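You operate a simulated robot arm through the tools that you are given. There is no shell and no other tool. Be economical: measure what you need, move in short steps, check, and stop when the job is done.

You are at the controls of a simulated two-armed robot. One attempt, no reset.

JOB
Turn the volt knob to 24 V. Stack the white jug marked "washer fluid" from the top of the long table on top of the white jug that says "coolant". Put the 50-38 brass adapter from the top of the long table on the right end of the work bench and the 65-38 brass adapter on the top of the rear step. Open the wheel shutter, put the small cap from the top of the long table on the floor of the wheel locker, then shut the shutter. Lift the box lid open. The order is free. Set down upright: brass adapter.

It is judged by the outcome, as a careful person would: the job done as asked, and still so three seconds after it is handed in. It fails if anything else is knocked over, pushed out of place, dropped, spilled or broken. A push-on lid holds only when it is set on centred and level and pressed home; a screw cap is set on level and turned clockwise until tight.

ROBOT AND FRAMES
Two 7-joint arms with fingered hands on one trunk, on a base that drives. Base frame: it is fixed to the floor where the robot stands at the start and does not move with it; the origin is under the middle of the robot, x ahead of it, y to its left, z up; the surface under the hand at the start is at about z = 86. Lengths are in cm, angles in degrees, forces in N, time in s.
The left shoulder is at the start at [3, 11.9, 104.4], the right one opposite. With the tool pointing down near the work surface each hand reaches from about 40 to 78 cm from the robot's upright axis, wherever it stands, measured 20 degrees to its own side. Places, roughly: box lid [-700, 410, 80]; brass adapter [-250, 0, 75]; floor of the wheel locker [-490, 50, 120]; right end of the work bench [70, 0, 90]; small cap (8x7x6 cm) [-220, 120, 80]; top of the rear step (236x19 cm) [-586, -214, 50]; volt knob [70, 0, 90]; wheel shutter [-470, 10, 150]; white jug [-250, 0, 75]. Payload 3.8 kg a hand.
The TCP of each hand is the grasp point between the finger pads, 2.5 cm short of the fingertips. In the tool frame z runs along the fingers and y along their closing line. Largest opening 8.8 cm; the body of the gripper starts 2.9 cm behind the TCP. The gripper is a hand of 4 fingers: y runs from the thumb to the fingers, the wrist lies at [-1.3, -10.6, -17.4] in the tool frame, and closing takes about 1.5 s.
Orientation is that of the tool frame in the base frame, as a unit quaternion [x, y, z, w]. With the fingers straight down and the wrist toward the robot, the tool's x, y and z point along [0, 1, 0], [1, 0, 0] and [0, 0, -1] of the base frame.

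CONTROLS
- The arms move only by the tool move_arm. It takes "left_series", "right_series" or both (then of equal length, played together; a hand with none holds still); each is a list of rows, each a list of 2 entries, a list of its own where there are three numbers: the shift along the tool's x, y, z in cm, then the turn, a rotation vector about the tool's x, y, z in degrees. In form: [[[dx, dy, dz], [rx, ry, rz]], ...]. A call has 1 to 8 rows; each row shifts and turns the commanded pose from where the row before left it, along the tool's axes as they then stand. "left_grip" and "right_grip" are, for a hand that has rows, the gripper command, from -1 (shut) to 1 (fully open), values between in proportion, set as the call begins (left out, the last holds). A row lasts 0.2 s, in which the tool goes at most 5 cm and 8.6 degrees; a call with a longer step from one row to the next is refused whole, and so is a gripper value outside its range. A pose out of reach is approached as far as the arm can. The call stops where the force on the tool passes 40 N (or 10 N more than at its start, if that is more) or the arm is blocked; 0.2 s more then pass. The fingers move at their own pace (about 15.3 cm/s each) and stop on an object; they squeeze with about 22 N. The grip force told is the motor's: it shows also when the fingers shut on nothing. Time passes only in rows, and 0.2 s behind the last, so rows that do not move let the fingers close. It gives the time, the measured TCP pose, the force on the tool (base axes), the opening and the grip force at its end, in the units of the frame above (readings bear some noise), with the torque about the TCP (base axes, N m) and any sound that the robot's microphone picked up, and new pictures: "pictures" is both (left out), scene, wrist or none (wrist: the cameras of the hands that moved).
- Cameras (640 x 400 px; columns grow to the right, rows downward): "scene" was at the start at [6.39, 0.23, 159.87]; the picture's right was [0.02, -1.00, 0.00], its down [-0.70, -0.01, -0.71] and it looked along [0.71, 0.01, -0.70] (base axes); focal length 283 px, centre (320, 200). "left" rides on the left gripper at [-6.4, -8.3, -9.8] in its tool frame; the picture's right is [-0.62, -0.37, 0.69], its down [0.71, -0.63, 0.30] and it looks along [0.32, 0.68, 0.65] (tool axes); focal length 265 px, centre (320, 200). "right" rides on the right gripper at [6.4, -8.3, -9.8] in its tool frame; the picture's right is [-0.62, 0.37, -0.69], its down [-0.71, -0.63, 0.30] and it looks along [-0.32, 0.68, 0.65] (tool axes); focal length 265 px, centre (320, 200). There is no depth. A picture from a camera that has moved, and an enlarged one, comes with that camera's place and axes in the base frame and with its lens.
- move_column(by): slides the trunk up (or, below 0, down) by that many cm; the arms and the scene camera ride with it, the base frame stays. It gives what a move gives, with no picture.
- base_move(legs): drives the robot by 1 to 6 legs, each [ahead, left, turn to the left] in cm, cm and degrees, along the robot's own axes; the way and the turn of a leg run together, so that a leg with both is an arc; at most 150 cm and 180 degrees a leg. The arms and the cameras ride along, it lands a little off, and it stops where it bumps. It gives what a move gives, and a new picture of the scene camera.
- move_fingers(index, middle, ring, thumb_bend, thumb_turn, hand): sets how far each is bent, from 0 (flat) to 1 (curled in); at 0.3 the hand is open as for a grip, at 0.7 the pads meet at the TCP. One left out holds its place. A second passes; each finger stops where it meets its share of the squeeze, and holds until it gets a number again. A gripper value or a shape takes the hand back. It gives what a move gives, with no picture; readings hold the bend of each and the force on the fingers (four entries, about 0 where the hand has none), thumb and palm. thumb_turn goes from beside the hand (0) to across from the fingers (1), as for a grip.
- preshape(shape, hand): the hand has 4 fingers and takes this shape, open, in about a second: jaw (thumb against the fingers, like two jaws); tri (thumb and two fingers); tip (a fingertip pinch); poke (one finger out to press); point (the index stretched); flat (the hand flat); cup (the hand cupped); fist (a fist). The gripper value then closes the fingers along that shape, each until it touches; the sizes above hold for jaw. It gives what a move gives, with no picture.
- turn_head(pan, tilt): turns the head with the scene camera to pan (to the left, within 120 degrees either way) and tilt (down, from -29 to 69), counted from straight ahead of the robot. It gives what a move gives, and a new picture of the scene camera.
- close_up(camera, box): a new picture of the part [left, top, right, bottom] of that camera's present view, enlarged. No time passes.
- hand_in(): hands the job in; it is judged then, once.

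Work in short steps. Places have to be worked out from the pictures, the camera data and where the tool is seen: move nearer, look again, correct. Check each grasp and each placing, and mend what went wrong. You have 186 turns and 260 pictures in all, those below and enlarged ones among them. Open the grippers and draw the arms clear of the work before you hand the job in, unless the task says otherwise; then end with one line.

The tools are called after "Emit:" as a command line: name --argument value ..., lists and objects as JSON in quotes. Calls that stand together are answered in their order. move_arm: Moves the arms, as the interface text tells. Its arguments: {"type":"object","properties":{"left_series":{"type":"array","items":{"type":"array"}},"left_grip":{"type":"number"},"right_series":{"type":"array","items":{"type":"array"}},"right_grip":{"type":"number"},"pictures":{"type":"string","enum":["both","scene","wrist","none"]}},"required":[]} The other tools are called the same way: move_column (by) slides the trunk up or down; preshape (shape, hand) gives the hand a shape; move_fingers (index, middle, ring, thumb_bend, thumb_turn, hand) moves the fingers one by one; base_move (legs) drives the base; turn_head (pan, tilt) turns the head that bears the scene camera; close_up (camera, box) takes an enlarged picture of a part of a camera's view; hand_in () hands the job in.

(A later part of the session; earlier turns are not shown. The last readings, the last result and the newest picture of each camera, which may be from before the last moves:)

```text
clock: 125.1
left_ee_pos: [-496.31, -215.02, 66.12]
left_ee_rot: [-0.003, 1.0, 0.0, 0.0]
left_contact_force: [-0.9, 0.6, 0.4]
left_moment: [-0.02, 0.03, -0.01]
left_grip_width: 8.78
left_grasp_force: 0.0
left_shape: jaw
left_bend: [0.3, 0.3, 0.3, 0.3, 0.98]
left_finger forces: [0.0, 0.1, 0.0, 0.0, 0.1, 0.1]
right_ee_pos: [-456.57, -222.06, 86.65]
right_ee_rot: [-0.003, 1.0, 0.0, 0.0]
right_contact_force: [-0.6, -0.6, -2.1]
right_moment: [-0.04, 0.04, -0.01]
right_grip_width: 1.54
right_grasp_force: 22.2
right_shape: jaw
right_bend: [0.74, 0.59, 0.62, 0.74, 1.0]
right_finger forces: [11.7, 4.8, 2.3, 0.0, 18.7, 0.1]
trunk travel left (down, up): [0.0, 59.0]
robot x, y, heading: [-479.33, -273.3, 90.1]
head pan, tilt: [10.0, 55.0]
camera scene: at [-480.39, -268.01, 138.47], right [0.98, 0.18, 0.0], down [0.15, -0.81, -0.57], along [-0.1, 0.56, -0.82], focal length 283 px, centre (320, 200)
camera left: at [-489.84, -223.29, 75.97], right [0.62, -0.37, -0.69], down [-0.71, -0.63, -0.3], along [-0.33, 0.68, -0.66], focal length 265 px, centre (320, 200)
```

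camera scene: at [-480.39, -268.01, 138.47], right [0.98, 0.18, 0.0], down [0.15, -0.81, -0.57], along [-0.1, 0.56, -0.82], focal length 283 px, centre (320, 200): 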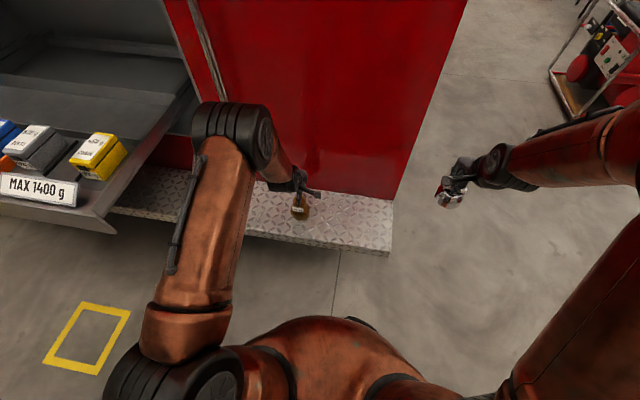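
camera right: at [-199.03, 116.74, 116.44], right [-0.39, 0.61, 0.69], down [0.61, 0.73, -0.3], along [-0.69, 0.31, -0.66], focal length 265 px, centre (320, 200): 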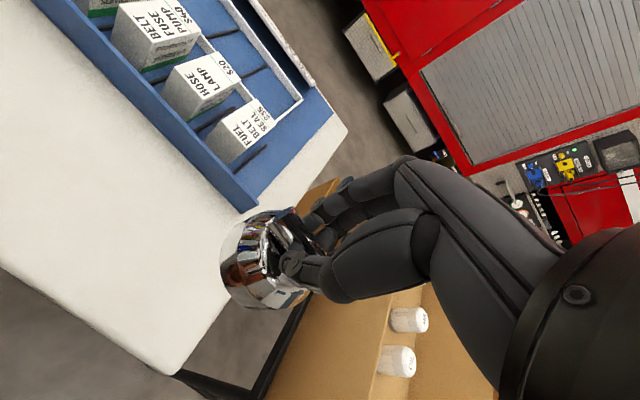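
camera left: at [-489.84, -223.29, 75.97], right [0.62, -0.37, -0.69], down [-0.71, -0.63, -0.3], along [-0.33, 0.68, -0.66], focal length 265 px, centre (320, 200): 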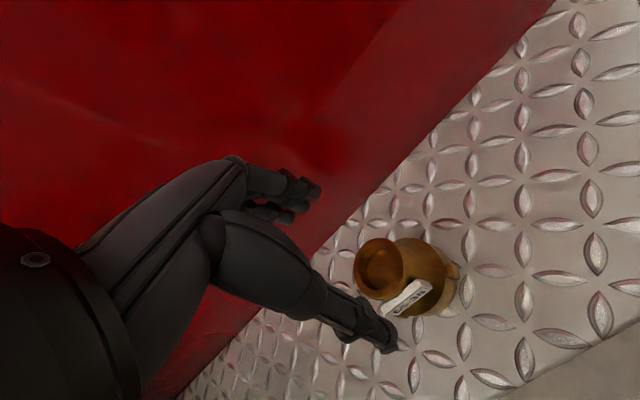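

The 65-38 stands upright on the step. I raise the left hand, raise the trunk and drive back to the wheel shutter.

Emit:
move_arm --left_series '[[[0, -1, -4.5], [0, 0, 0]], [[0, -1, -4.5], [0, 0, 0]], [[0, -1, -4.5], [0, 0, 0]], [[0, -2, -4.5], [0, 0, 0]], [[0, -2, -3], [0, 0, 0]]]' --pictures "none"

Emit:
move_column --by 20

Emit:
base_move --legs '[[-30, 0, 0], [0, 0, 90], [-109, 0, 0], [0, -150, 0], [0, -150, 0], [0, -14, 0]]'

Emit:
turn_head --pan 0 --tilt 25

```text
clock: 126.3
left_ee_pos: [-496.15, -221.95, 86.94]
left_ee_rot: [-0.004, 1.0, -0.001, 0.001]
left_contact_force: [-0.2, 0.0, -0.7]
left_moment: [-0.02, -0.01, -0.01]
left_grip_width: 8.8
left_grasp_force: 0.1
left_shape: jaw
left_bend: [0.3, 0.3, 0.3, 0.3, 0.98]
left_finger forces: [0.0, 0.0, 0.1, 0.1, 0.0, 0.0]
right_ee_pos: [-456.52, -221.98, 86.57]
right_ee_rot: [-0.003, 1.0, 0.0, 0.0]
right_contact_force: [-0.3, -0.5, -1.8]
right_moment: [0.04, 0.01, 0.01]
right_grip_width: 1.5
right_grasp_force: 22.3
right_shape: jaw
right_bend: [0.74, 0.59, 0.62, 0.74, 1.0]
right_finger forces: [11.8, 4.8, 2.2, 0.1, 18.7, 0.0]
trunk travel left (down, up): [0.0, 59.0]
robot x, y, heading: [-479.34, -273.33, 90.2]
head pan, tilt: [10.0, 55.0]
```

```text
clock: 128.4
left_ee_pos: [-496.06, -221.91, 106.8]
left_ee_rot: [-0.003, 1.0, -0.001, 0.0]
left_contact_force: [0.2, 0.1, -0.1]
left_moment: [0.01, -0.01, -0.01]
left_grip_width: 8.78
left_grasp_force: 0.0
left_shape: jaw
left_bend: [0.3, 0.3, 0.3, 0.3, 0.98]
left_finger forces: [0.0, 0.0, 0.0, 0.1, 0.1, 0.0]
right_ee_pos: [-456.49, -222.06, 106.59]
right_ee_rot: [-0.002, 1.0, -0.001, 0.0]
right_contact_force: [0.6, -0.4, -2.2]
right_moment: [-0.02, 0.0, -0.02]
right_grip_width: 1.54
right_grasp_force: 21.9
right_shape: jaw
right_bend: [0.74, 0.59, 0.62, 0.74, 1.0]
right_finger forces: [11.7, 4.7, 2.2, 0.0, 18.7, 0.1]
trunk travel left (down, up): [-20.0, 39.0]
robot x, y, heading: [-479.11, -273.1, 90.3]
head pan, tilt: [10.0, 55.0]
```

```text
clock: 154.6
left_ee_pos: [-417.23, -6.84, 106.91]
left_ee_rot: [0.708, -0.706, 0.001, 0.0]
left_contact_force: [0.7, 1.0, 0.2]
left_moment: [-0.04, 0.0, 0.01]
left_grip_width: 8.77
left_grasp_force: 0.1
left_shape: jaw
left_bend: [0.3, 0.3, 0.3, 0.3, 0.98]
left_finger forces: [0.0, 0.0, 0.0, 0.1, 0.0, 0.0]
right_ee_pos: [-417.3, 32.64, 106.56]
right_ee_rot: [0.708, -0.706, 0.001, 0.0]
right_contact_force: [0.0, -0.5, -2.0]
right_moment: [-0.04, -0.01, -0.02]
right_grip_width: 1.53
right_grasp_force: 22.0
right_shape: jaw
right_bend: [0.74, 0.59, 0.62, 0.74, 1.0]
right_finger forces: [11.5, 4.6, 2.3, 0.0, 18.3, 0.1]
trunk travel left (down, up): [-20.0, 39.0]
robot x, y, heading: [-366.21, 9.97, -179.5]
head pan, tilt: [10.0, 55.0]
camera scene: at [-371.02, 8.68, 158.47], right [-0.18, 0.98, 0.0], down [0.81, 0.14, -0.57], along [-0.56, -0.1, -0.82], focal length 283 px, centre (320, 200)
```

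scene: 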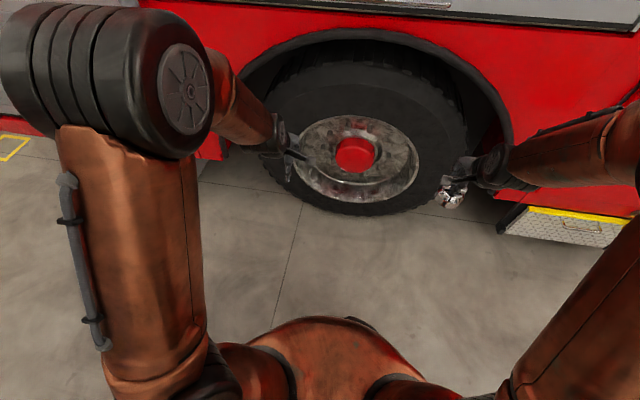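

```text
clock: 155.6
left_ee_pos: [-417.31, -7.12, 106.96]
left_ee_rot: [0.709, -0.706, 0.0, -0.001]
left_contact_force: [-1.2, 0.1, 0.7]
left_moment: [-0.01, 0.0, 0.01]
left_grip_width: 8.78
left_grasp_force: 0.0
left_shape: jaw
left_bend: [0.3, 0.3, 0.3, 0.3, 0.98]
left_finger forces: [0.0, 0.0, 0.0, 0.0, 0.1, 0.0]
right_ee_pos: [-417.29, 32.41, 106.48]
right_ee_rot: [0.709, -0.706, 0.001, -0.001]
right_contact_force: [0.5, 0.9, -2.4]
right_moment: [0.02, -0.02, 0.01]
right_grip_width: 1.53
right_grasp_force: 22.1
right_shape: jaw
right_bend: [0.74, 0.59, 0.62, 0.74, 1.0]
right_finger forces: [11.6, 4.6, 2.2, 0.0, 18.4, 0.1]
trunk travel left (down, up): [-20.0, 39.0]
robot x, y, heading: [-366.09, 9.77, -179.8]
head pan, tilt: [0.0, 25.0]
camera scene: at [-373.14, 9.75, 162.86], right [0.0, 1.0, 0.0], down [0.42, 0.0, -0.91], along [-0.91, 0.0, -0.42], focal length 283 px, centre (320, 200)
```

scene: 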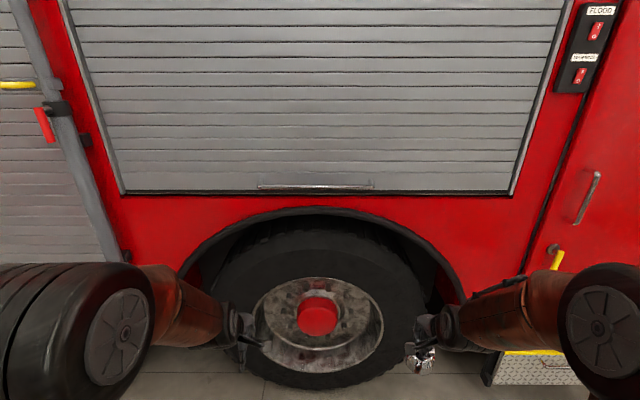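

Emit:
close_up --camera "scene" --box '[235, 165, 395, 215]'

Emit:
turn_head --pan 0 --tilt 0

```text
4.00 times, centred on (315, 190) of scene
camera zoom: at [-373.14, 9.75, 162.86], right [0.0, 1.0, 0.0], down [0.42, 0.0, -0.91], along [-0.91, 0.0, -0.42], focal length 1133 px, centre (340, 240)
```

zoom: 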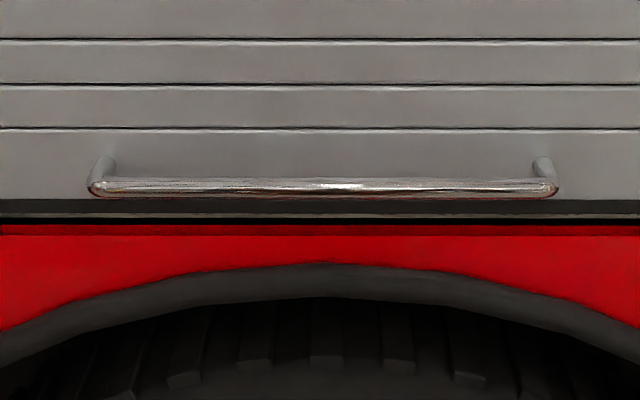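

```text
clock: 156.5
left_ee_pos: [-417.23, -7.09, 106.99]
left_ee_rot: [0.708, -0.706, 0.001, -0.001]
left_contact_force: [-0.4, 0.2, -0.3]
left_moment: [-0.04, 0.02, 0.01]
left_grip_width: 8.78
left_grasp_force: 0.0
left_shape: jaw
left_bend: [0.3, 0.3, 0.3, 0.3, 0.98]
left_finger forces: [0.0, 0.0, 0.0, 0.0, 0.1, 0.0]
right_ee_pos: [-417.39, 32.44, 106.51]
right_ee_rot: [0.708, -0.706, 0.001, -0.001]
right_contact_force: [-0.8, 0.2, -2.1]
right_moment: [-0.02, -0.01, 0.01]
right_grip_width: 1.54
right_grasp_force: 21.8
right_shape: jaw
right_bend: [0.74, 0.59, 0.62, 0.74, 1.0]
right_finger forces: [11.5, 4.7, 2.1, 0.1, 18.2, 0.0]
trunk travel left (down, up): [-20.0, 39.0]
robot x, y, heading: [-366.29, 9.58, -179.9]
head pan, tilt: [0.0, 0.0]
camera scene: at [-372.93, 9.74, 166.89], right [0.0, 1.0, 0.0], down [0.0, 0.0, -1.0], along [-1.0, 0.0, 0.0], focal length 283 px, centre (320, 200)
```

scene: 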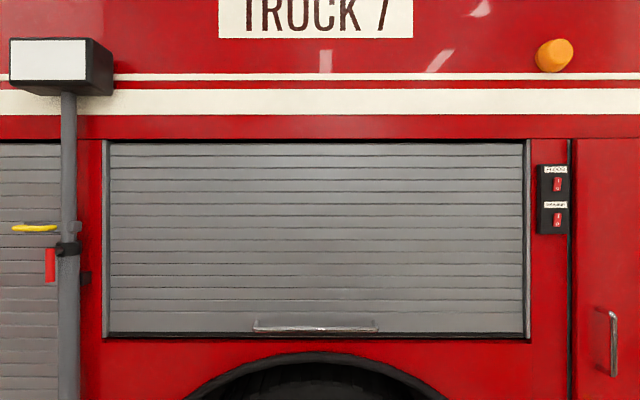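

The shutter has a horizontal D-handle at about x −466, z 124, y −12…29. I turn the left hand to point forward (thumb below, fingers above) to grip it.

Emit:
move_arm --left_series '[[[0, 0, 0], [-8.5, 0, 0]], [[0, 0, 0], [-8.5, 0, 0]], [[0, 0, 0], [-8.5, 0, 0]], [[0, 0, 0], [-8.5, 0, 0]], [[0, 0, 0], [-8.5, 0, 0]], [[0, 0, 0], [-8.5, 0, 0]], [[0, 0, 0], [-8.5, 0, 0]], [[0, 0, 0], [-8.5, 0, 0]]]' --pictures "none"

Emit:
move_arm --left_series '[[[0, 0, 0], [-8.5, 0, 0]], [[0, 0, 0], [-8.5, 0, 0]], [[0, 0, 0], [-5, 0, 0]], [[0, 4.5, 0], [0, 0, 0]], [[0, 4.5, 0], [0, 0, 0]], [[0, 4.5, 0], [0, 0, 0]], [[0, 3, 0], [0, 0, 0]], [[0, 0, 0], [0, 0, 0]]]' --pictures "wrist"

Emit:
turn_head --pan 0 --tilt 30

```text
clock: 158.3
left_ee_pos: [-417.26, -7.05, 106.83]
left_ee_rot: [0.588, -0.585, -0.394, 0.396]
left_contact_force: [0.2, 0.5, -0.5]
left_moment: [-0.01, 0.04, 0.0]
left_grip_width: 8.79
left_grasp_force: 0.1
left_shape: jaw
left_bend: [0.3, 0.3, 0.3, 0.3, 0.98]
left_finger forces: [0.0, 0.1, 0.0, 0.0, 0.0, 0.1]
right_ee_pos: [-417.33, 32.56, 106.55]
right_ee_rot: [0.709, -0.705, 0.001, -0.001]
right_contact_force: [0.1, 0.2, -1.2]
right_moment: [0.0, 0.0, 0.03]
right_grip_width: 1.53
right_grasp_force: 22.0
right_shape: jaw
right_bend: [0.74, 0.59, 0.62, 0.74, 1.0]
right_finger forces: [11.6, 4.6, 2.2, 0.1, 18.4, 0.0]
trunk travel left (down, up): [-20.0, 39.0]
robot x, y, heading: [-366.01, 9.53, -179.7]
head pan, tilt: [0.0, 0.0]
```

```text
clock: 160.1
left_ee_pos: [-417.23, -6.92, 123.47]
left_ee_rot: [0.501, -0.499, -0.499, 0.501]
left_contact_force: [0.9, -0.6, 0.7]
left_moment: [0.01, 0.0, 0.02]
left_grip_width: 8.77
left_grasp_force: 0.0
left_shape: jaw
left_bend: [0.3, 0.3, 0.3, 0.3, 0.98]
left_finger forces: [0.1, 0.0, 0.0, 0.1, 0.0, 0.1]
right_ee_pos: [-417.18, 32.48, 106.54]
right_ee_rot: [0.708, -0.706, 0.001, 0.0]
right_contact_force: [0.1, 0.5, -2.1]
right_moment: [-0.01, -0.02, 0.02]
right_grip_width: 1.52
right_grasp_force: 22.2
right_shape: jaw
right_bend: [0.74, 0.59, 0.63, 0.74, 1.0]
right_finger forces: [11.5, 4.7, 2.2, 0.1, 18.2, 0.0]
trunk travel left (down, up): [-20.0, 39.0]
robot x, y, heading: [-365.89, 9.77, -179.9]
head pan, tilt: [0.0, 0.0]
camera left: at [-407.47, -0.5, 114.97], right [-0.69, 0.62, -0.37], down [-0.3, -0.72, -0.63], along [-0.65, -0.33, 0.68], focal length 265 px, centre (320, 200)
```

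left: 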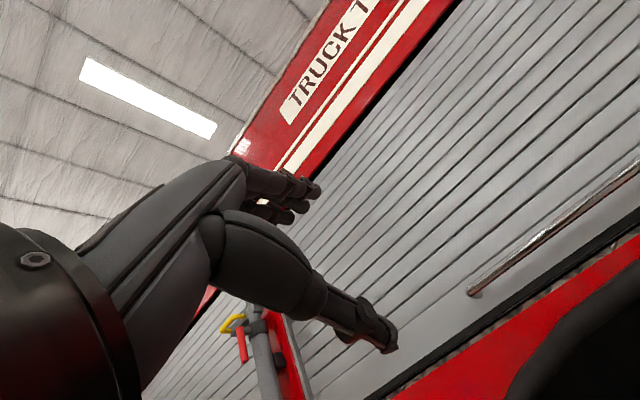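

```text
clock: 161.0
left_ee_pos: [-417.32, -7.0, 123.22]
left_ee_rot: [0.502, -0.5, -0.498, 0.5]
left_contact_force: [0.3, 0.7, 0.9]
left_moment: [-0.01, -0.03, -0.01]
left_grip_width: 8.78
left_grasp_force: 0.0
left_shape: jaw
left_bend: [0.3, 0.3, 0.3, 0.3, 0.98]
left_finger forces: [0.1, 0.0, 0.0, 0.0, 0.1, 0.0]
right_ee_pos: [-417.28, 32.42, 106.54]
right_ee_rot: [0.708, -0.706, 0.001, 0.0]
right_contact_force: [0.0, 0.2, -2.0]
right_moment: [0.01, -0.02, -0.03]
right_grip_width: 1.52
right_grasp_force: 22.0
right_shape: jaw
right_bend: [0.74, 0.59, 0.63, 0.74, 1.0]
right_finger forces: [11.5, 4.5, 2.2, 0.0, 18.3, 0.0]
trunk travel left (down, up): [-20.0, 39.0]
robot x, y, heading: [-366.17, 9.73, -180.1]
head pan, tilt: [0.0, 30.0]
camera scene: at [-372.98, 9.73, 162.08], right [0.0, 1.0, 0.0], down [0.5, 0.0, -0.87], along [-0.87, 0.0, -0.5], focal length 283 px, centre (320, 200)
```

scene: 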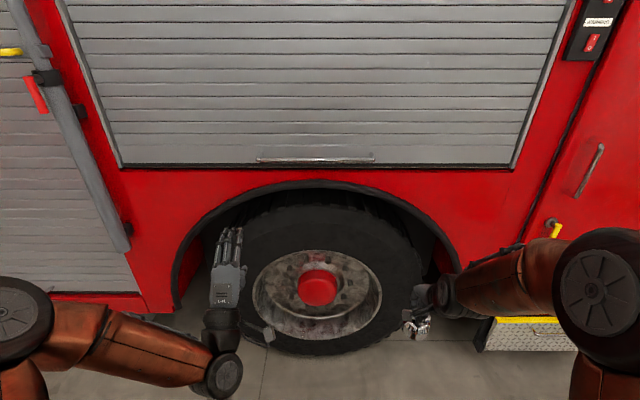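

Combining views, the bar is at about x −460, z 126.8. I drive 28 cm closer.

Emit:
base_move --legs '[[27, 0, 0]]'

Emit:
close_up --camera "left" --box '[0, 0, 640, 400]'

```text
clock: 162.9
left_ee_pos: [-444.34, -6.87, 123.17]
left_ee_rot: [0.501, -0.5, -0.499, 0.5]
left_contact_force: [-0.2, 0.0, -0.1]
left_moment: [0.01, 0.0, 0.0]
left_grip_width: 8.75
left_grasp_force: 0.1
left_shape: jaw
left_bend: [0.3, 0.3, 0.3, 0.3, 0.98]
left_finger forces: [0.1, 0.0, 0.0, 0.1, 0.0, 0.1]
right_ee_pos: [-444.39, 32.51, 106.45]
right_ee_rot: [0.708, -0.706, 0.0, 0.0]
right_contact_force: [-0.2, 1.1, -2.2]
right_moment: [0.02, -0.03, -0.01]
right_grip_width: 1.51
right_grasp_force: 21.3
right_shape: jaw
right_bend: [0.74, 0.59, 0.63, 0.74, 1.0]
right_finger forces: [11.6, 4.6, 2.2, 0.0, 18.3, 0.0]
trunk travel left (down, up): [-20.0, 39.0]
robot x, y, heading: [-392.84, 9.8, -180.0]
head pan, tilt: [0.0, 30.0]
camera scene: at [-400.09, 9.64, 162.06], right [0.0, 1.0, 0.0], down [0.5, 0.0, -0.87], along [-0.87, 0.0, -0.5], focal length 283 px, centre (320, 200)
```

scene: 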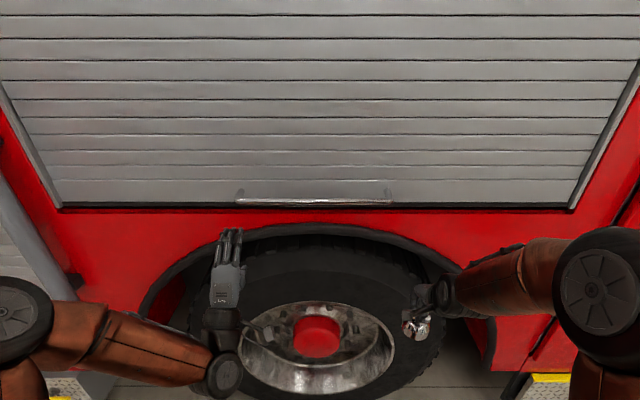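

```text
1.00 times, centred on (320, 200) of left (not enlarged: the box is as wide or as high as the picture)
camera zoom: at [-434.53, -0.55, 114.91], right [-0.69, 0.62, -0.37], down [-0.3, -0.72, -0.63], along [-0.65, -0.33, 0.68], focal length 265 px, centre (320, 200)
```

zoom: 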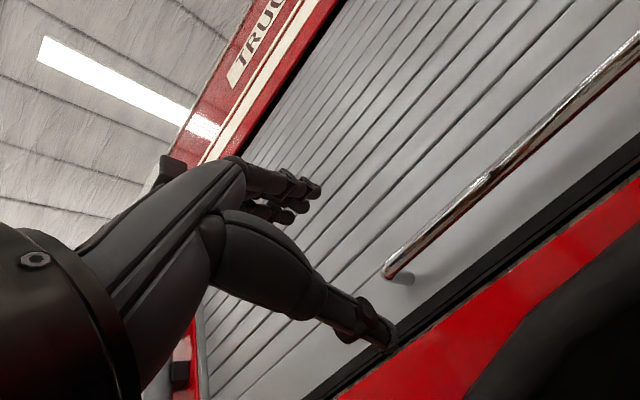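

Bar confirmed at [-460.6, −11…28, 126.8]. I align and advance around it.

Emit:
move_arm --left_series '[[[-2, 1.8, 2], [0, 0, 0]], [[-2, 1.8, 2], [0, 0, 0]], [[0, 0, 4], [0, 0, 0]], [[0, 0, 2], [0, 0, 0]], [[0, 0, 0], [0, 0, 0]]]'

```text
clock: 164.1
left_ee_pos: [-454.25, -3.11, 126.72]
left_ee_rot: [0.501, -0.499, -0.499, 0.501]
left_contact_force: [-0.4, 0.5, -0.7]
left_moment: [0.01, -0.03, -0.02]
left_grip_width: 8.78
left_grasp_force: 0.1
left_shape: jaw
left_bend: [0.3, 0.3, 0.3, 0.3, 0.98]
left_finger forces: [0.1, 0.0, 0.0, 0.0, 0.0, 0.0]
right_ee_pos: [-444.16, 32.52, 106.62]
right_ee_rot: [0.709, -0.705, 0.001, 0.0]
right_contact_force: [0.4, -0.4, -2.0]
right_moment: [0.0, -0.02, -0.01]
right_grip_width: 1.53
right_grasp_force: 21.3
right_shape: jaw
right_bend: [0.74, 0.59, 0.63, 0.74, 1.0]
right_finger forces: [11.5, 4.6, 2.2, 0.1, 18.3, 0.0]
trunk travel left (down, up): [-20.0, 39.0]
robot x, y, heading: [-393.2, 9.82, -179.6]
head pan, tilt: [0.0, 30.0]
camera scene: at [-399.94, 9.63, 162.07], right [0.0, 1.0, 0.0], down [0.5, 0.0, -0.87], along [-0.87, 0.0, -0.5], focal length 283 px, centre (320, 200)
camera left: at [-444.5, 3.35, 118.45], right [-0.69, 0.62, -0.37], down [-0.3, -0.72, -0.63], along [-0.65, -0.33, 0.68], focal length 265 px, centre (320, 200)
```

scene: 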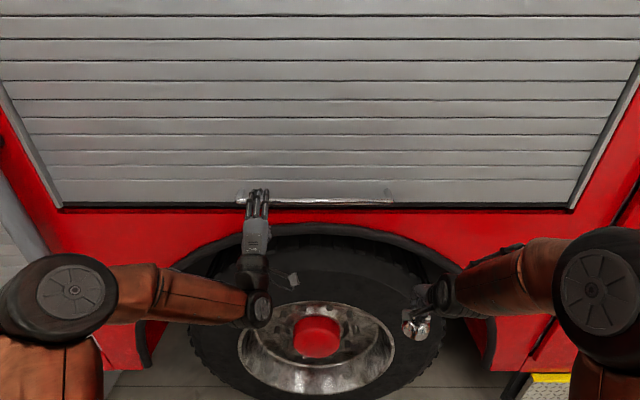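
left: 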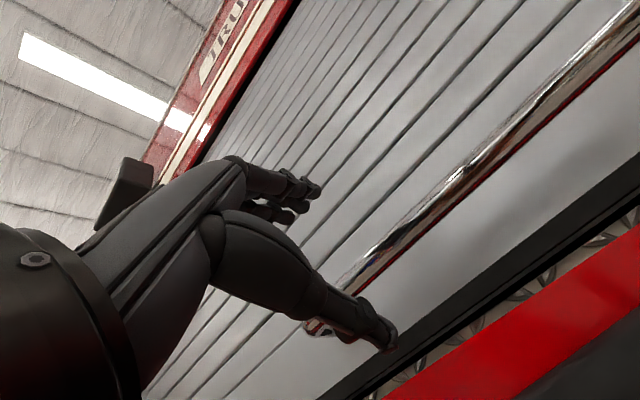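

I advance 5 cm so the bar sits between thumb and fingers, then close.

Emit:
move_arm --left_series '[[[-0.5, 0, 2.5], [0, 0, 0]], [[0, 0, 2.7], [0, 0, 0]], [[0, 0, 0], [0, 0, 0]]]' --pictures "none"

Emit:
move_arm --left_series '[[[0, 0, 0], [0, 0, 0]], [[0, 0, 0], [0, 0, 0]], [[0, 0, 0], [0, 0, 0]], [[0, 0, 0], [0, 0, 0]], [[0, 0, 0], [0, 0, 0]], [[0, 0, 0], [0, 0, 0]], [[0, 0, 0], [0, 0, 0]], [[0, 0, 0], [0, 0, 0]]]' --left_grip -1 --pictures "wrist"

```text
clock: 164.9
left_ee_pos: [-459.58, -2.61, 126.87]
left_ee_rot: [0.502, -0.499, -0.498, 0.501]
left_contact_force: [-0.2, 0.3, 0.8]
left_moment: [0.03, 0.01, -0.04]
left_grip_width: 8.78
left_grasp_force: 0.1
left_shape: jaw
left_bend: [0.3, 0.3, 0.3, 0.3, 0.98]
left_finger forces: [0.1, 0.0, 0.0, 0.0, 0.0, 0.0]
right_ee_pos: [-444.22, 32.47, 106.61]
right_ee_rot: [0.708, -0.706, 0.0, -0.001]
right_contact_force: [0.8, 0.9, -1.4]
right_moment: [0.02, -0.02, -0.01]
right_grip_width: 1.48
right_grasp_force: 22.0
right_shape: jaw
right_bend: [0.74, 0.59, 0.63, 0.74, 1.0]
right_finger forces: [11.5, 4.6, 2.2, 0.0, 18.2, 0.0]
trunk travel left (down, up): [-20.0, 39.0]
robot x, y, heading: [-393.0, 9.16, -179.9]
head pan, tilt: [0.0, 30.0]
```

```text
clock: 166.7
left_ee_pos: [-459.95, -2.57, 126.81]
left_ee_rot: [0.501, -0.5, -0.499, 0.499]
left_contact_force: [-12.2, -0.2, -0.3]
left_moment: [-0.04, -0.02, -0.02]
left_grip_width: 0.61
left_grasp_force: 22.1
left_shape: jaw
left_bend: [0.72, 0.7, 0.68, 0.76, 1.0]
left_finger forces: [11.1, 4.2, 2.4, 0.0, 18.8, 0.0]
right_ee_pos: [-444.39, 32.35, 106.52]
right_ee_rot: [0.708, -0.706, 0.001, -0.001]
right_contact_force: [-0.2, 0.5, -2.0]
right_moment: [-0.03, 0.03, -0.03]
right_grip_width: 1.53
right_grasp_force: 21.9
right_shape: jaw
right_bend: [0.74, 0.59, 0.63, 0.74, 1.0]
right_finger forces: [11.5, 4.5, 2.2, 0.1, 18.4, 0.0]
trunk travel left (down, up): [-20.0, 39.0]
robot x, y, heading: [-392.99, 9.34, -179.6]
head pan, tilt: [0.0, 30.0]
camera left: at [-449.95, 3.9, 118.45], right [-0.69, 0.62, -0.37], down [-0.3, -0.72, -0.63], along [-0.66, -0.33, 0.68], focal length 265 px, centre (320, 200)
```

left: 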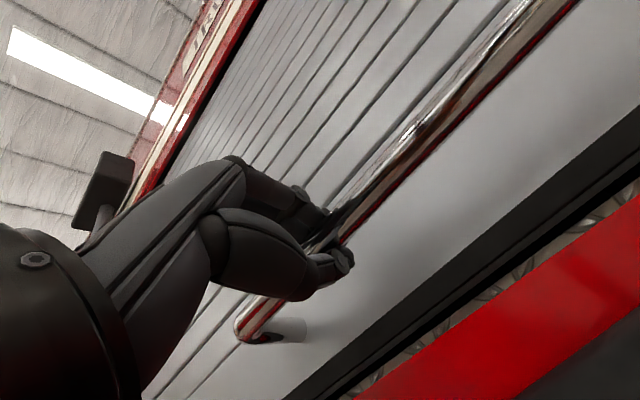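

The bar is gripped. I lift 6 cm with the arm to test.

Emit:
move_arm --left_series '[[[0, 2, 0], [0, 0, 0]], [[0, 2, 0], [0, 0, 0]], [[0, 2, 0], [0, 0, 0]], [[0, 0, 0], [0, 0, 0]]]'

```text
clock: 167.7
left_ee_pos: [-459.88, -2.66, 132.72]
left_ee_rot: [0.501, -0.5, -0.499, 0.499]
left_contact_force: [-12.0, 0.8, -2.4]
left_moment: [-0.12, 0.02, -0.03]
left_grip_width: 0.7
left_grasp_force: 22.0
left_shape: jaw
left_bend: [0.72, 0.7, 0.7, 0.76, 1.0]
left_finger forces: [10.2, 3.5, 3.1, 0.1, 19.1, 0.0]
right_ee_pos: [-444.39, 32.46, 106.51]
right_ee_rot: [0.708, -0.706, 0.002, -0.001]
right_contact_force: [-0.4, -0.4, -1.8]
right_moment: [0.01, -0.01, 0.01]
right_grip_width: 1.52
right_grasp_force: 22.2
right_shape: jaw
right_bend: [0.74, 0.59, 0.63, 0.74, 1.0]
right_finger forces: [11.6, 4.6, 2.2, 0.0, 18.3, 0.1]
trunk travel left (down, up): [-20.0, 39.0]
robot x, y, heading: [-393.12, 9.52, -179.8]
head pan, tilt: [0.0, 30.0]
camera scene: at [-400.3, 9.67, 162.06], right [0.0, 1.0, 0.0], down [0.5, 0.0, -0.86], along [-0.86, 0.0, -0.5], focal length 283 px, centre (320, 200)
camera left: at [-450.05, 3.87, 124.43], right [-0.69, 0.62, -0.37], down [-0.3, -0.71, -0.63], along [-0.65, -0.33, 0.68], focal length 265 px, centre (320, 200)
```

scene: 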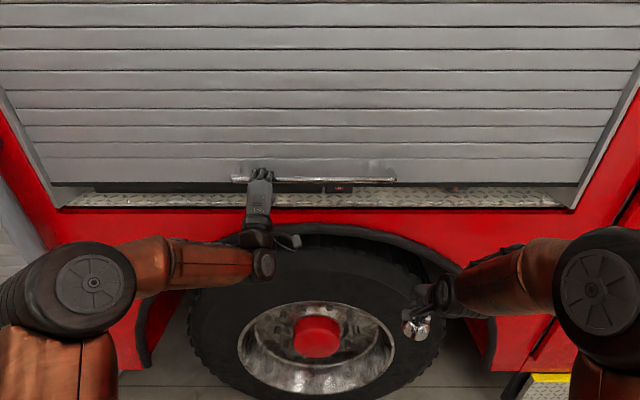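
left: 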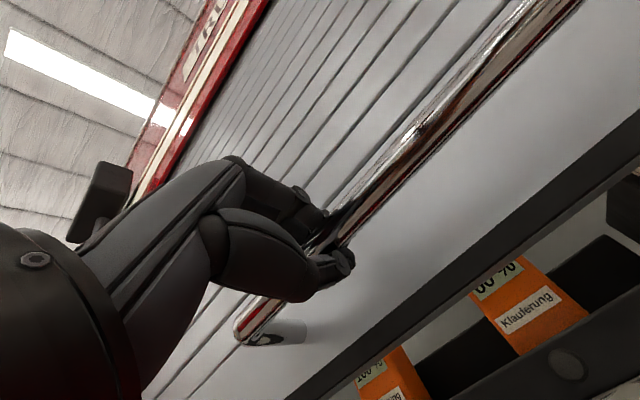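

The shutter moves. I raise it further with the trunk column.

Emit:
move_column --by 38

Emit:
turn_head --pan -5 --tilt 50

```text
clock: 171.4
left_ee_pos: [-460.0, -2.58, 170.66]
left_ee_rot: [0.501, -0.5, -0.499, 0.5]
left_contact_force: [-6.4, 0.3, -6.4]
left_moment: [-0.07, -0.05, -0.01]
left_grip_width: 0.72
left_grasp_force: 22.1
left_shape: jaw
left_bend: [0.72, 0.71, 0.7, 0.76, 1.0]
left_finger forces: [8.3, 2.4, 2.3, 0.0, 18.9, 0.1]
right_ee_pos: [-444.48, 32.44, 144.53]
right_ee_rot: [0.708, -0.706, 0.001, -0.002]
right_contact_force: [0.4, 0.9, -1.9]
right_moment: [0.0, 0.02, 0.02]
right_grip_width: 1.52
right_grasp_force: 21.7
right_shape: jaw
right_bend: [0.74, 0.59, 0.63, 0.74, 1.0]
right_finger forces: [11.6, 4.6, 2.2, 0.1, 18.3, 0.1]
trunk travel left (down, up): [-58.0, 1.0]
robot x, y, heading: [-393.2, 9.92, -179.7]
head pan, tilt: [0.0, 30.0]
```

```text
clock: 172.2
left_ee_pos: [-460.08, -2.65, 170.69]
left_ee_rot: [0.501, -0.5, -0.499, 0.5]
left_contact_force: [-8.2, 2.2, -4.6]
left_moment: [-0.06, -0.01, -0.01]
left_grip_width: 0.72
left_grasp_force: 21.2
left_shape: jaw
left_bend: [0.72, 0.71, 0.7, 0.76, 1.0]
left_finger forces: [9.1, 2.6, 2.7, 0.0, 18.5, 0.0]
right_ee_pos: [-444.53, 32.47, 144.47]
right_ee_rot: [0.708, -0.706, 0.002, -0.001]
right_contact_force: [0.3, 0.4, -1.7]
right_moment: [0.0, 0.04, -0.02]
right_grip_width: 1.52
right_grasp_force: 22.1
right_shape: jaw
right_bend: [0.74, 0.59, 0.63, 0.74, 1.0]
right_finger forces: [11.6, 4.6, 2.2, 0.0, 18.3, 0.1]
trunk travel left (down, up): [-58.0, 1.0]
robot x, y, heading: [-393.27, 9.38, -180.0]
head pan, tilt: [-5.0, 50.0]
camera scene: at [-398.98, 10.35, 197.11], right [0.08, 1.0, 0.0], down [0.76, -0.06, -0.64], along [-0.64, 0.05, -0.77], focal length 283 px, centre (320, 200)
```

scene: 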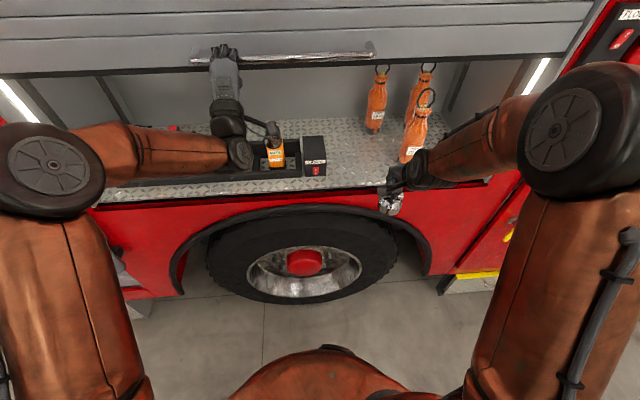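

The locker is open; free floor between the charger box and the orange bottles. I raise the shutter 6 cm more, then loosen the grip with the thumb still underneath to see whether it stays.

Emit:
move_arm --left_series '[[[0, 2, 0], [0, 0, 0]], [[0, 2, 0], [0, 0, 0]], [[0, 2, 0], [0, 0, 0]], [[0, 0, 0], [0, 0, 0]]]' --pictures "none"

Emit:
move_arm --left_series '[[[0, 0, 0], [0, 0, 0]], [[0, 0, 0], [0, 0, 0]], [[0, 0, 0], [0, 0, 0]], [[0, 0, 0], [0, 0, 0]], [[0, 0, 0], [0, 0, 0]]]' --left_grip 0.4

```text
clock: 173.2
left_ee_pos: [-460.07, -2.52, 176.92]
left_ee_rot: [0.502, -0.499, -0.498, 0.501]
left_contact_force: [-5.1, 1.4, -4.0]
left_moment: [-0.06, -0.04, -0.07]
left_grip_width: 0.75
left_grasp_force: 21.8
left_shape: jaw
left_bend: [0.72, 0.71, 0.7, 0.76, 1.0]
left_finger forces: [9.4, 2.5, 2.8, 0.1, 17.7, 0.1]
right_ee_pos: [-444.33, 32.39, 144.55]
right_ee_rot: [0.708, -0.706, 0.0, -0.001]
right_contact_force: [0.6, -0.9, -2.4]
right_moment: [-0.03, -0.05, -0.02]
right_grip_width: 1.51
right_grasp_force: 22.2
right_shape: jaw
right_bend: [0.74, 0.59, 0.63, 0.74, 1.0]
right_finger forces: [11.6, 4.6, 2.3, 0.0, 18.3, 0.0]
trunk travel left (down, up): [-58.0, 1.0]
robot x, y, heading: [-392.95, 9.76, -179.7]
head pan, tilt: [-5.0, 50.0]
```

```text
clock: 174.4
left_ee_pos: [-459.78, -2.46, 176.79]
left_ee_rot: [0.502, -0.499, -0.498, 0.501]
left_contact_force: [0.8, 0.4, -0.2]
left_moment: [-0.01, 0.02, -0.03]
left_grip_width: 6.14
left_grasp_force: 0.0
left_shape: jaw
left_bend: [0.28, 0.37, 0.34, 0.58, 0.99]
left_finger forces: [0.0, 0.1, 0.1, 0.0, 0.0, 0.1]
right_ee_pos: [-444.18, 32.43, 144.67]
right_ee_rot: [0.709, -0.706, 0.001, -0.001]
right_contact_force: [0.0, -0.1, -2.5]
right_moment: [-0.01, -0.01, 0.0]
right_grip_width: 1.52
right_grasp_force: 21.6
right_shape: jaw
right_bend: [0.74, 0.59, 0.63, 0.74, 1.0]
right_finger forces: [11.7, 4.7, 2.2, 0.0, 18.3, 0.0]
trunk travel left (down, up): [-58.0, 1.0]
robot x, y, heading: [-392.75, 9.58, -179.6]
head pan, tilt: [-5.0, 50.0]
camera scene: at [-398.54, 10.33, 197.12], right [0.08, 1.0, 0.0], down [0.76, -0.06, -0.64], along [-0.64, 0.05, -0.77], focal length 283 px, centre (320, 200)
camera left: at [-449.93, 3.86, 168.46], right [-0.69, 0.62, -0.37], down [-0.3, -0.72, -0.63], along [-0.65, -0.33, 0.68], focal length 265 px, centre (320, 200)
```

scene: 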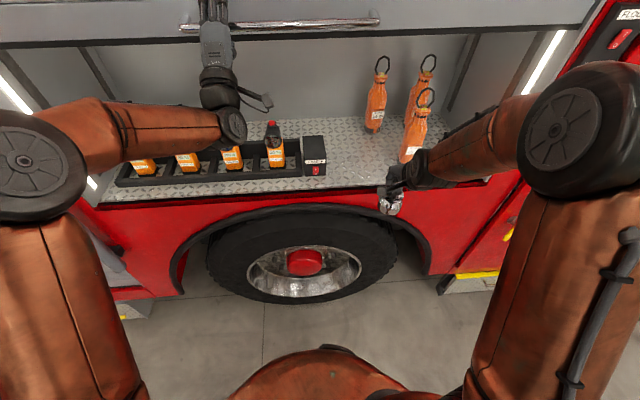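
left: 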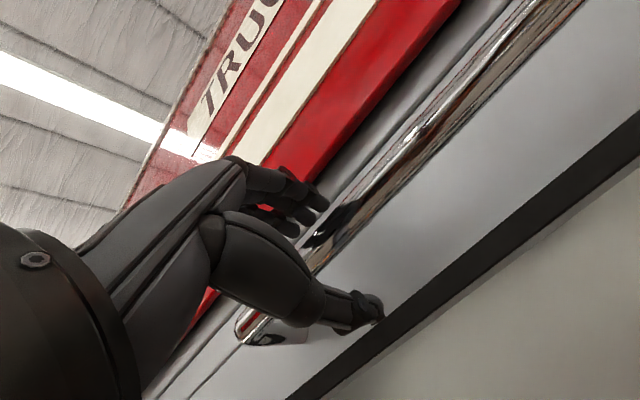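

The shutter stays up by itself. I withdraw the left hand and lower it, and lower the right hand with the cap to enter the opening.

Emit:
move_arm --left_series '[[[0, 0, -4.5], [0, 0, 0]], [[0, 0, -4.5], [0, 0, 0]], [[0, 0, -4.5], [0, 0, 0]], [[0, -4, -2], [0, 0, 0]], [[0, -4, -2], [0, 0, 0]], [[0, -4, -2], [0, 0, 0]], [[0, -4, -2], [0, 0, 0]], [[0, -4, -1], [0, 0, 0]]]' --right_series '[[[0, 0, 0], [0, 0, 0]], [[0, 0, 0], [0, 0, 0]], [[0, 0, 0], [0, 0, 0]], [[0, 0, 3], [0, 0, 0]], [[0, 0, 3], [0, 0, 0]], [[0, 0, 3], [0, 0, 0]], [[0, 0, 3], [0, 0, 0]], [[0, 0, 0], [0, 0, 0]]]' --left_grip 1 --pictures "scene"

Emit:
base_move --legs '[[25, 0, 0]]'

```text
clock: 176.2
left_ee_pos: [-437.04, -2.6, 157.02]
left_ee_rot: [0.501, -0.498, -0.5, 0.501]
left_contact_force: [-0.1, 0.0, -0.6]
left_moment: [0.02, 0.01, -0.02]
left_grip_width: 8.8
left_grasp_force: 0.0
left_shape: jaw
left_bend: [0.3, 0.3, 0.3, 0.3, 0.98]
left_finger forces: [0.0, 0.1, 0.0, 0.0, 0.1, 0.1]
right_ee_pos: [-444.24, 32.51, 132.74]
right_ee_rot: [0.709, -0.705, 0.0, 0.0]
right_contact_force: [0.4, -0.6, -3.5]
right_moment: [0.01, 0.0, 0.02]
right_grip_width: 1.5
right_grasp_force: 22.4
right_shape: jaw
right_bend: [0.74, 0.59, 0.63, 0.75, 1.0]
right_finger forces: [11.6, 4.5, 2.1, 0.1, 18.3, 0.0]
trunk travel left (down, up): [-58.0, 1.0]
robot x, y, heading: [-393.1, 9.36, -179.9]
head pan, tilt: [-5.0, 50.0]
camera scene: at [-398.53, 10.26, 197.12], right [0.08, 1.0, 0.0], down [0.76, -0.06, -0.64], along [-0.64, 0.05, -0.77], focal length 283 px, centre (320, 200)
```

scene: 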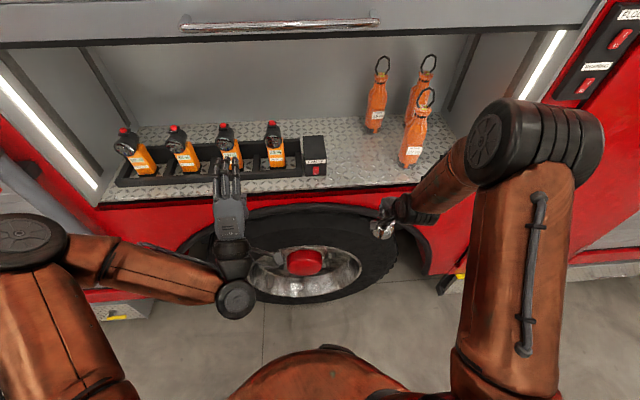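

```text
clock: 178.1
left_ee_pos: [-462.65, -2.91, 157.06]
left_ee_rot: [0.502, -0.498, -0.498, 0.502]
left_contact_force: [0.5, 0.1, 0.9]
left_moment: [0.02, -0.03, 0.02]
left_grip_width: 8.79
left_grasp_force: 0.1
left_shape: jaw
left_bend: [0.3, 0.3, 0.3, 0.3, 0.98]
left_finger forces: [0.1, 0.0, 0.1, 0.0, 0.0, 0.0]
right_ee_pos: [-469.85, 32.23, 132.81]
right_ee_rot: [0.71, -0.704, 0.0, 0.001]
right_contact_force: [-0.1, 1.0, -1.4]
right_moment: [0.0, -0.02, -0.02]
right_grip_width: 1.51
right_grasp_force: 22.1
right_shape: jaw
right_bend: [0.74, 0.59, 0.63, 0.75, 1.0]
right_finger forces: [11.6, 4.5, 2.1, 0.0, 18.4, 0.0]
trunk travel left (down, up): [-58.0, 1.0]
robot x, y, heading: [-418.29, 9.56, -179.6]
head pan, tilt: [-5.0, 50.0]
camera scene: at [-424.02, 10.14, 197.12], right [0.08, 1.0, 0.0], down [0.76, -0.06, -0.64], along [-0.64, 0.05, -0.77], focal length 283 px, centre (320, 200)
```

scene: 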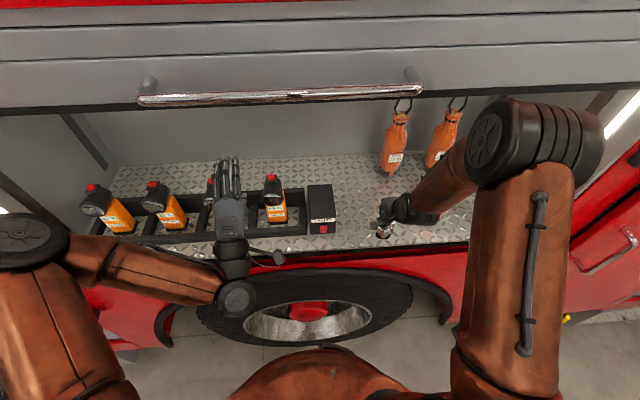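

The cap is just inside the sill. I check with the right wrist camera for the nearest bottle.

Emit:
close_up --camera "right" --box '[0, 0, 640, 400]'

```text
1.00 times, centred on (320, 200) of right (not enlarged: the box is as wide or as high as the picture)
camera zoom: at [-461.56, 25.82, 142.58], right [-0.37, 0.62, 0.69], down [0.62, 0.72, -0.3], along [-0.69, 0.32, -0.65], focal length 265 px, centre (320, 200)
```

zoom: 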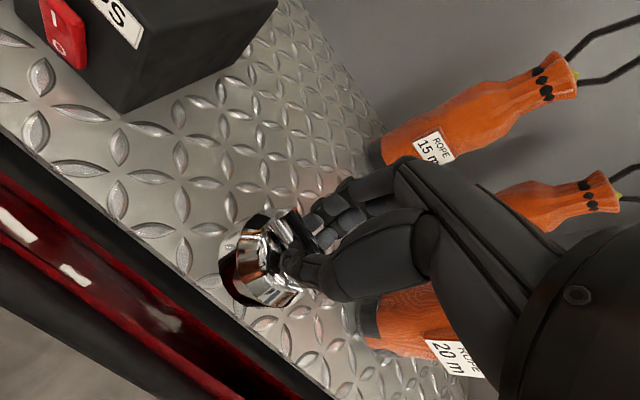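

Bottle base edge is at y≥46; enough room. I move forward 7 cm and lower the cap to the floor.

Emit:
move_arm --right_series '[[[0.4, 3.5, 0], [0, 0, 0]], [[0.4, 3.5, 0], [0, 0, 0]], [[0, 0, 2.5], [0, 0, 0]], [[0, 0, 1.5], [0, 0, 0]], [[0, 0, 0.7], [0, 0, 0]], [[0, 0, 0], [0, 0, 0]]]' --pictures "wrist"

```text
clock: 179.5
left_ee_pos: [-462.45, -2.84, 156.95]
left_ee_rot: [0.502, -0.497, -0.498, 0.502]
left_contact_force: [0.1, 1.0, 0.2]
left_moment: [-0.01, 0.01, -0.03]
left_grip_width: 8.83
left_grasp_force: 0.1
left_shape: jaw
left_bend: [0.3, 0.3, 0.3, 0.3, 0.98]
left_finger forces: [0.0, 0.0, 0.0, 0.0, 0.1, 0.0]
right_ee_pos: [-476.92, 31.36, 128.49]
right_ee_rot: [0.709, -0.705, -0.002, 0.003]
right_contact_force: [0.8, 3.8, 24.7]
right_moment: [0.14, 0.06, 0.01]
right_grip_width: 1.67
right_grasp_force: 22.0
right_shape: jaw
right_bend: [0.74, 0.59, 0.62, 0.75, 1.0]
right_finger forces: [13.7, 7.0, 4.1, 0.0, 24.2, 0.0]
trunk travel left (down, up): [-58.0, 1.0]
robot x, y, heading: [-418.2, 9.49, -179.6]
head pan, tilt: [-5.0, 50.0]
camera right: at [-468.44, 24.92, 138.17], right [-0.37, 0.62, 0.7], down [0.62, 0.72, -0.31], along [-0.69, 0.32, -0.65], focal length 265 px, centre (320, 200)
```

right: 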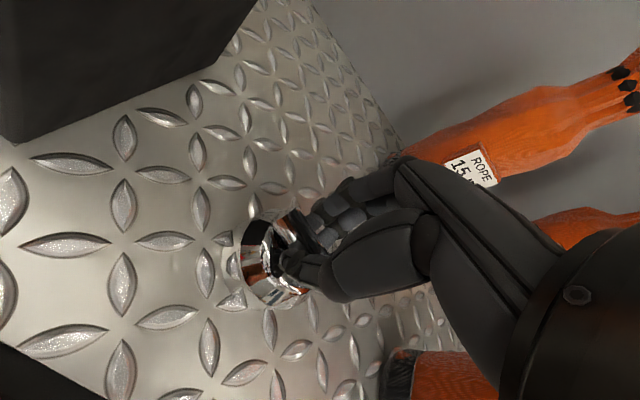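

Contact at 25 N. I relax 0.4 cm, open, and lift up.

Emit:
move_arm --right_series '[[[0, 0, -0.4], [0, 0, 0]], [[0, 0, 0], [0, 0, 0]]]' --pictures "none"

Emit:
move_arm --right_series '[[[0, 0, 0], [0, 0, 0]], [[0, 0, 0], [0, 0, 0]], [[0, 0, 0], [0, 0, 0]], [[0, 0, 0], [0, 0, 0]], [[0, 0, -2], [0, 0, 0]], [[0, 0, -3], [0, 0, 0]], [[0, 0, -3], [0, 0, 0]], [[0, 0, 0], [0, 0, 0]]]' --right_grip 0.5

```text
clock: 180.1
left_ee_pos: [-462.71, -2.8, 156.87]
left_ee_rot: [0.502, -0.497, -0.498, 0.503]
left_contact_force: [0.0, 0.2, 0.3]
left_moment: [0.0, -0.02, -0.02]
left_grip_width: 8.8
left_grasp_force: 0.0
left_shape: jaw
left_bend: [0.3, 0.3, 0.3, 0.3, 0.98]
left_finger forces: [0.0, 0.0, 0.0, 0.0, 0.0, 0.1]
right_ee_pos: [-476.96, 31.22, 128.44]
right_ee_rot: [0.71, -0.704, 0.0, 0.0]
right_contact_force: [-2.6, 3.0, 15.6]
right_moment: [0.11, 0.11, 0.02]
right_grip_width: 1.67
right_grasp_force: 21.9
right_shape: jaw
right_bend: [0.74, 0.58, 0.61, 0.75, 1.0]
right_finger forces: [14.0, 6.9, 3.4, 0.0, 21.4, 0.1]
trunk travel left (down, up): [-58.0, 1.0]
robot x, y, heading: [-418.48, 8.93, -179.6]
head pan, tilt: [-5.0, 50.0]
```

```text
clock: 181.9
left_ee_pos: [-462.85, -2.89, 156.93]
left_ee_rot: [0.503, -0.499, -0.497, 0.501]
left_contact_force: [0.0, 0.4, -0.4]
left_moment: [0.01, 0.01, 0.02]
left_grip_width: 8.82
left_grasp_force: 0.0
left_shape: jaw
left_bend: [0.3, 0.3, 0.3, 0.3, 0.98]
left_finger forces: [0.0, 0.0, 0.0, 0.1, 0.0, 0.0]
right_ee_pos: [-477.24, 31.36, 136.44]
right_ee_rot: [0.71, -0.704, 0.001, 0.0]
right_contact_force: [0.2, -0.5, 0.6]
right_moment: [0.02, 0.03, -0.04]
right_grip_width: 6.56
right_grasp_force: 0.0
right_shape: jaw
right_bend: [0.27, 0.36, 0.33, 0.54, 0.99]
right_finger forces: [0.1, 0.0, 0.0, 0.1, 0.0, 0.0]
trunk travel left (down, up): [-58.0, 1.0]
robot x, y, heading: [-418.47, 9.62, -179.6]
head pan, tilt: [-5.0, 50.0]
camera scene: at [-424.24, 10.14, 197.11], right [0.08, 1.0, 0.0], down [0.76, -0.06, -0.64], along [-0.64, 0.05, -0.77], focal length 283 px, centre (320, 200)
camera right: at [-468.85, 24.94, 146.26], right [-0.38, 0.62, 0.69], down [0.62, 0.72, -0.3], along [-0.68, 0.32, -0.66], focal length 265 px, centre (320, 200)
```

scene: 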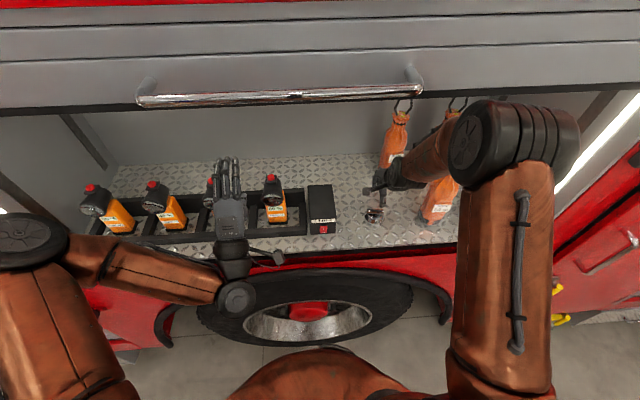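
right: 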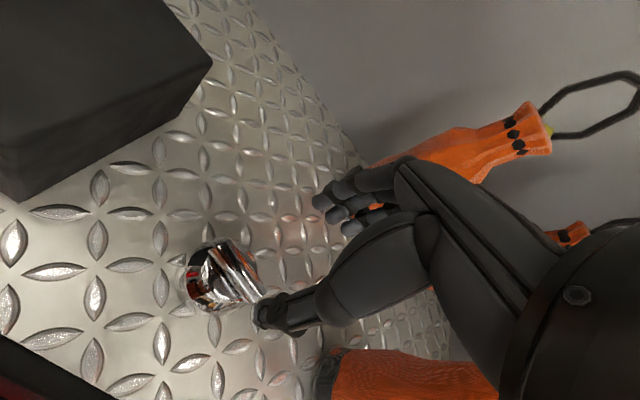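

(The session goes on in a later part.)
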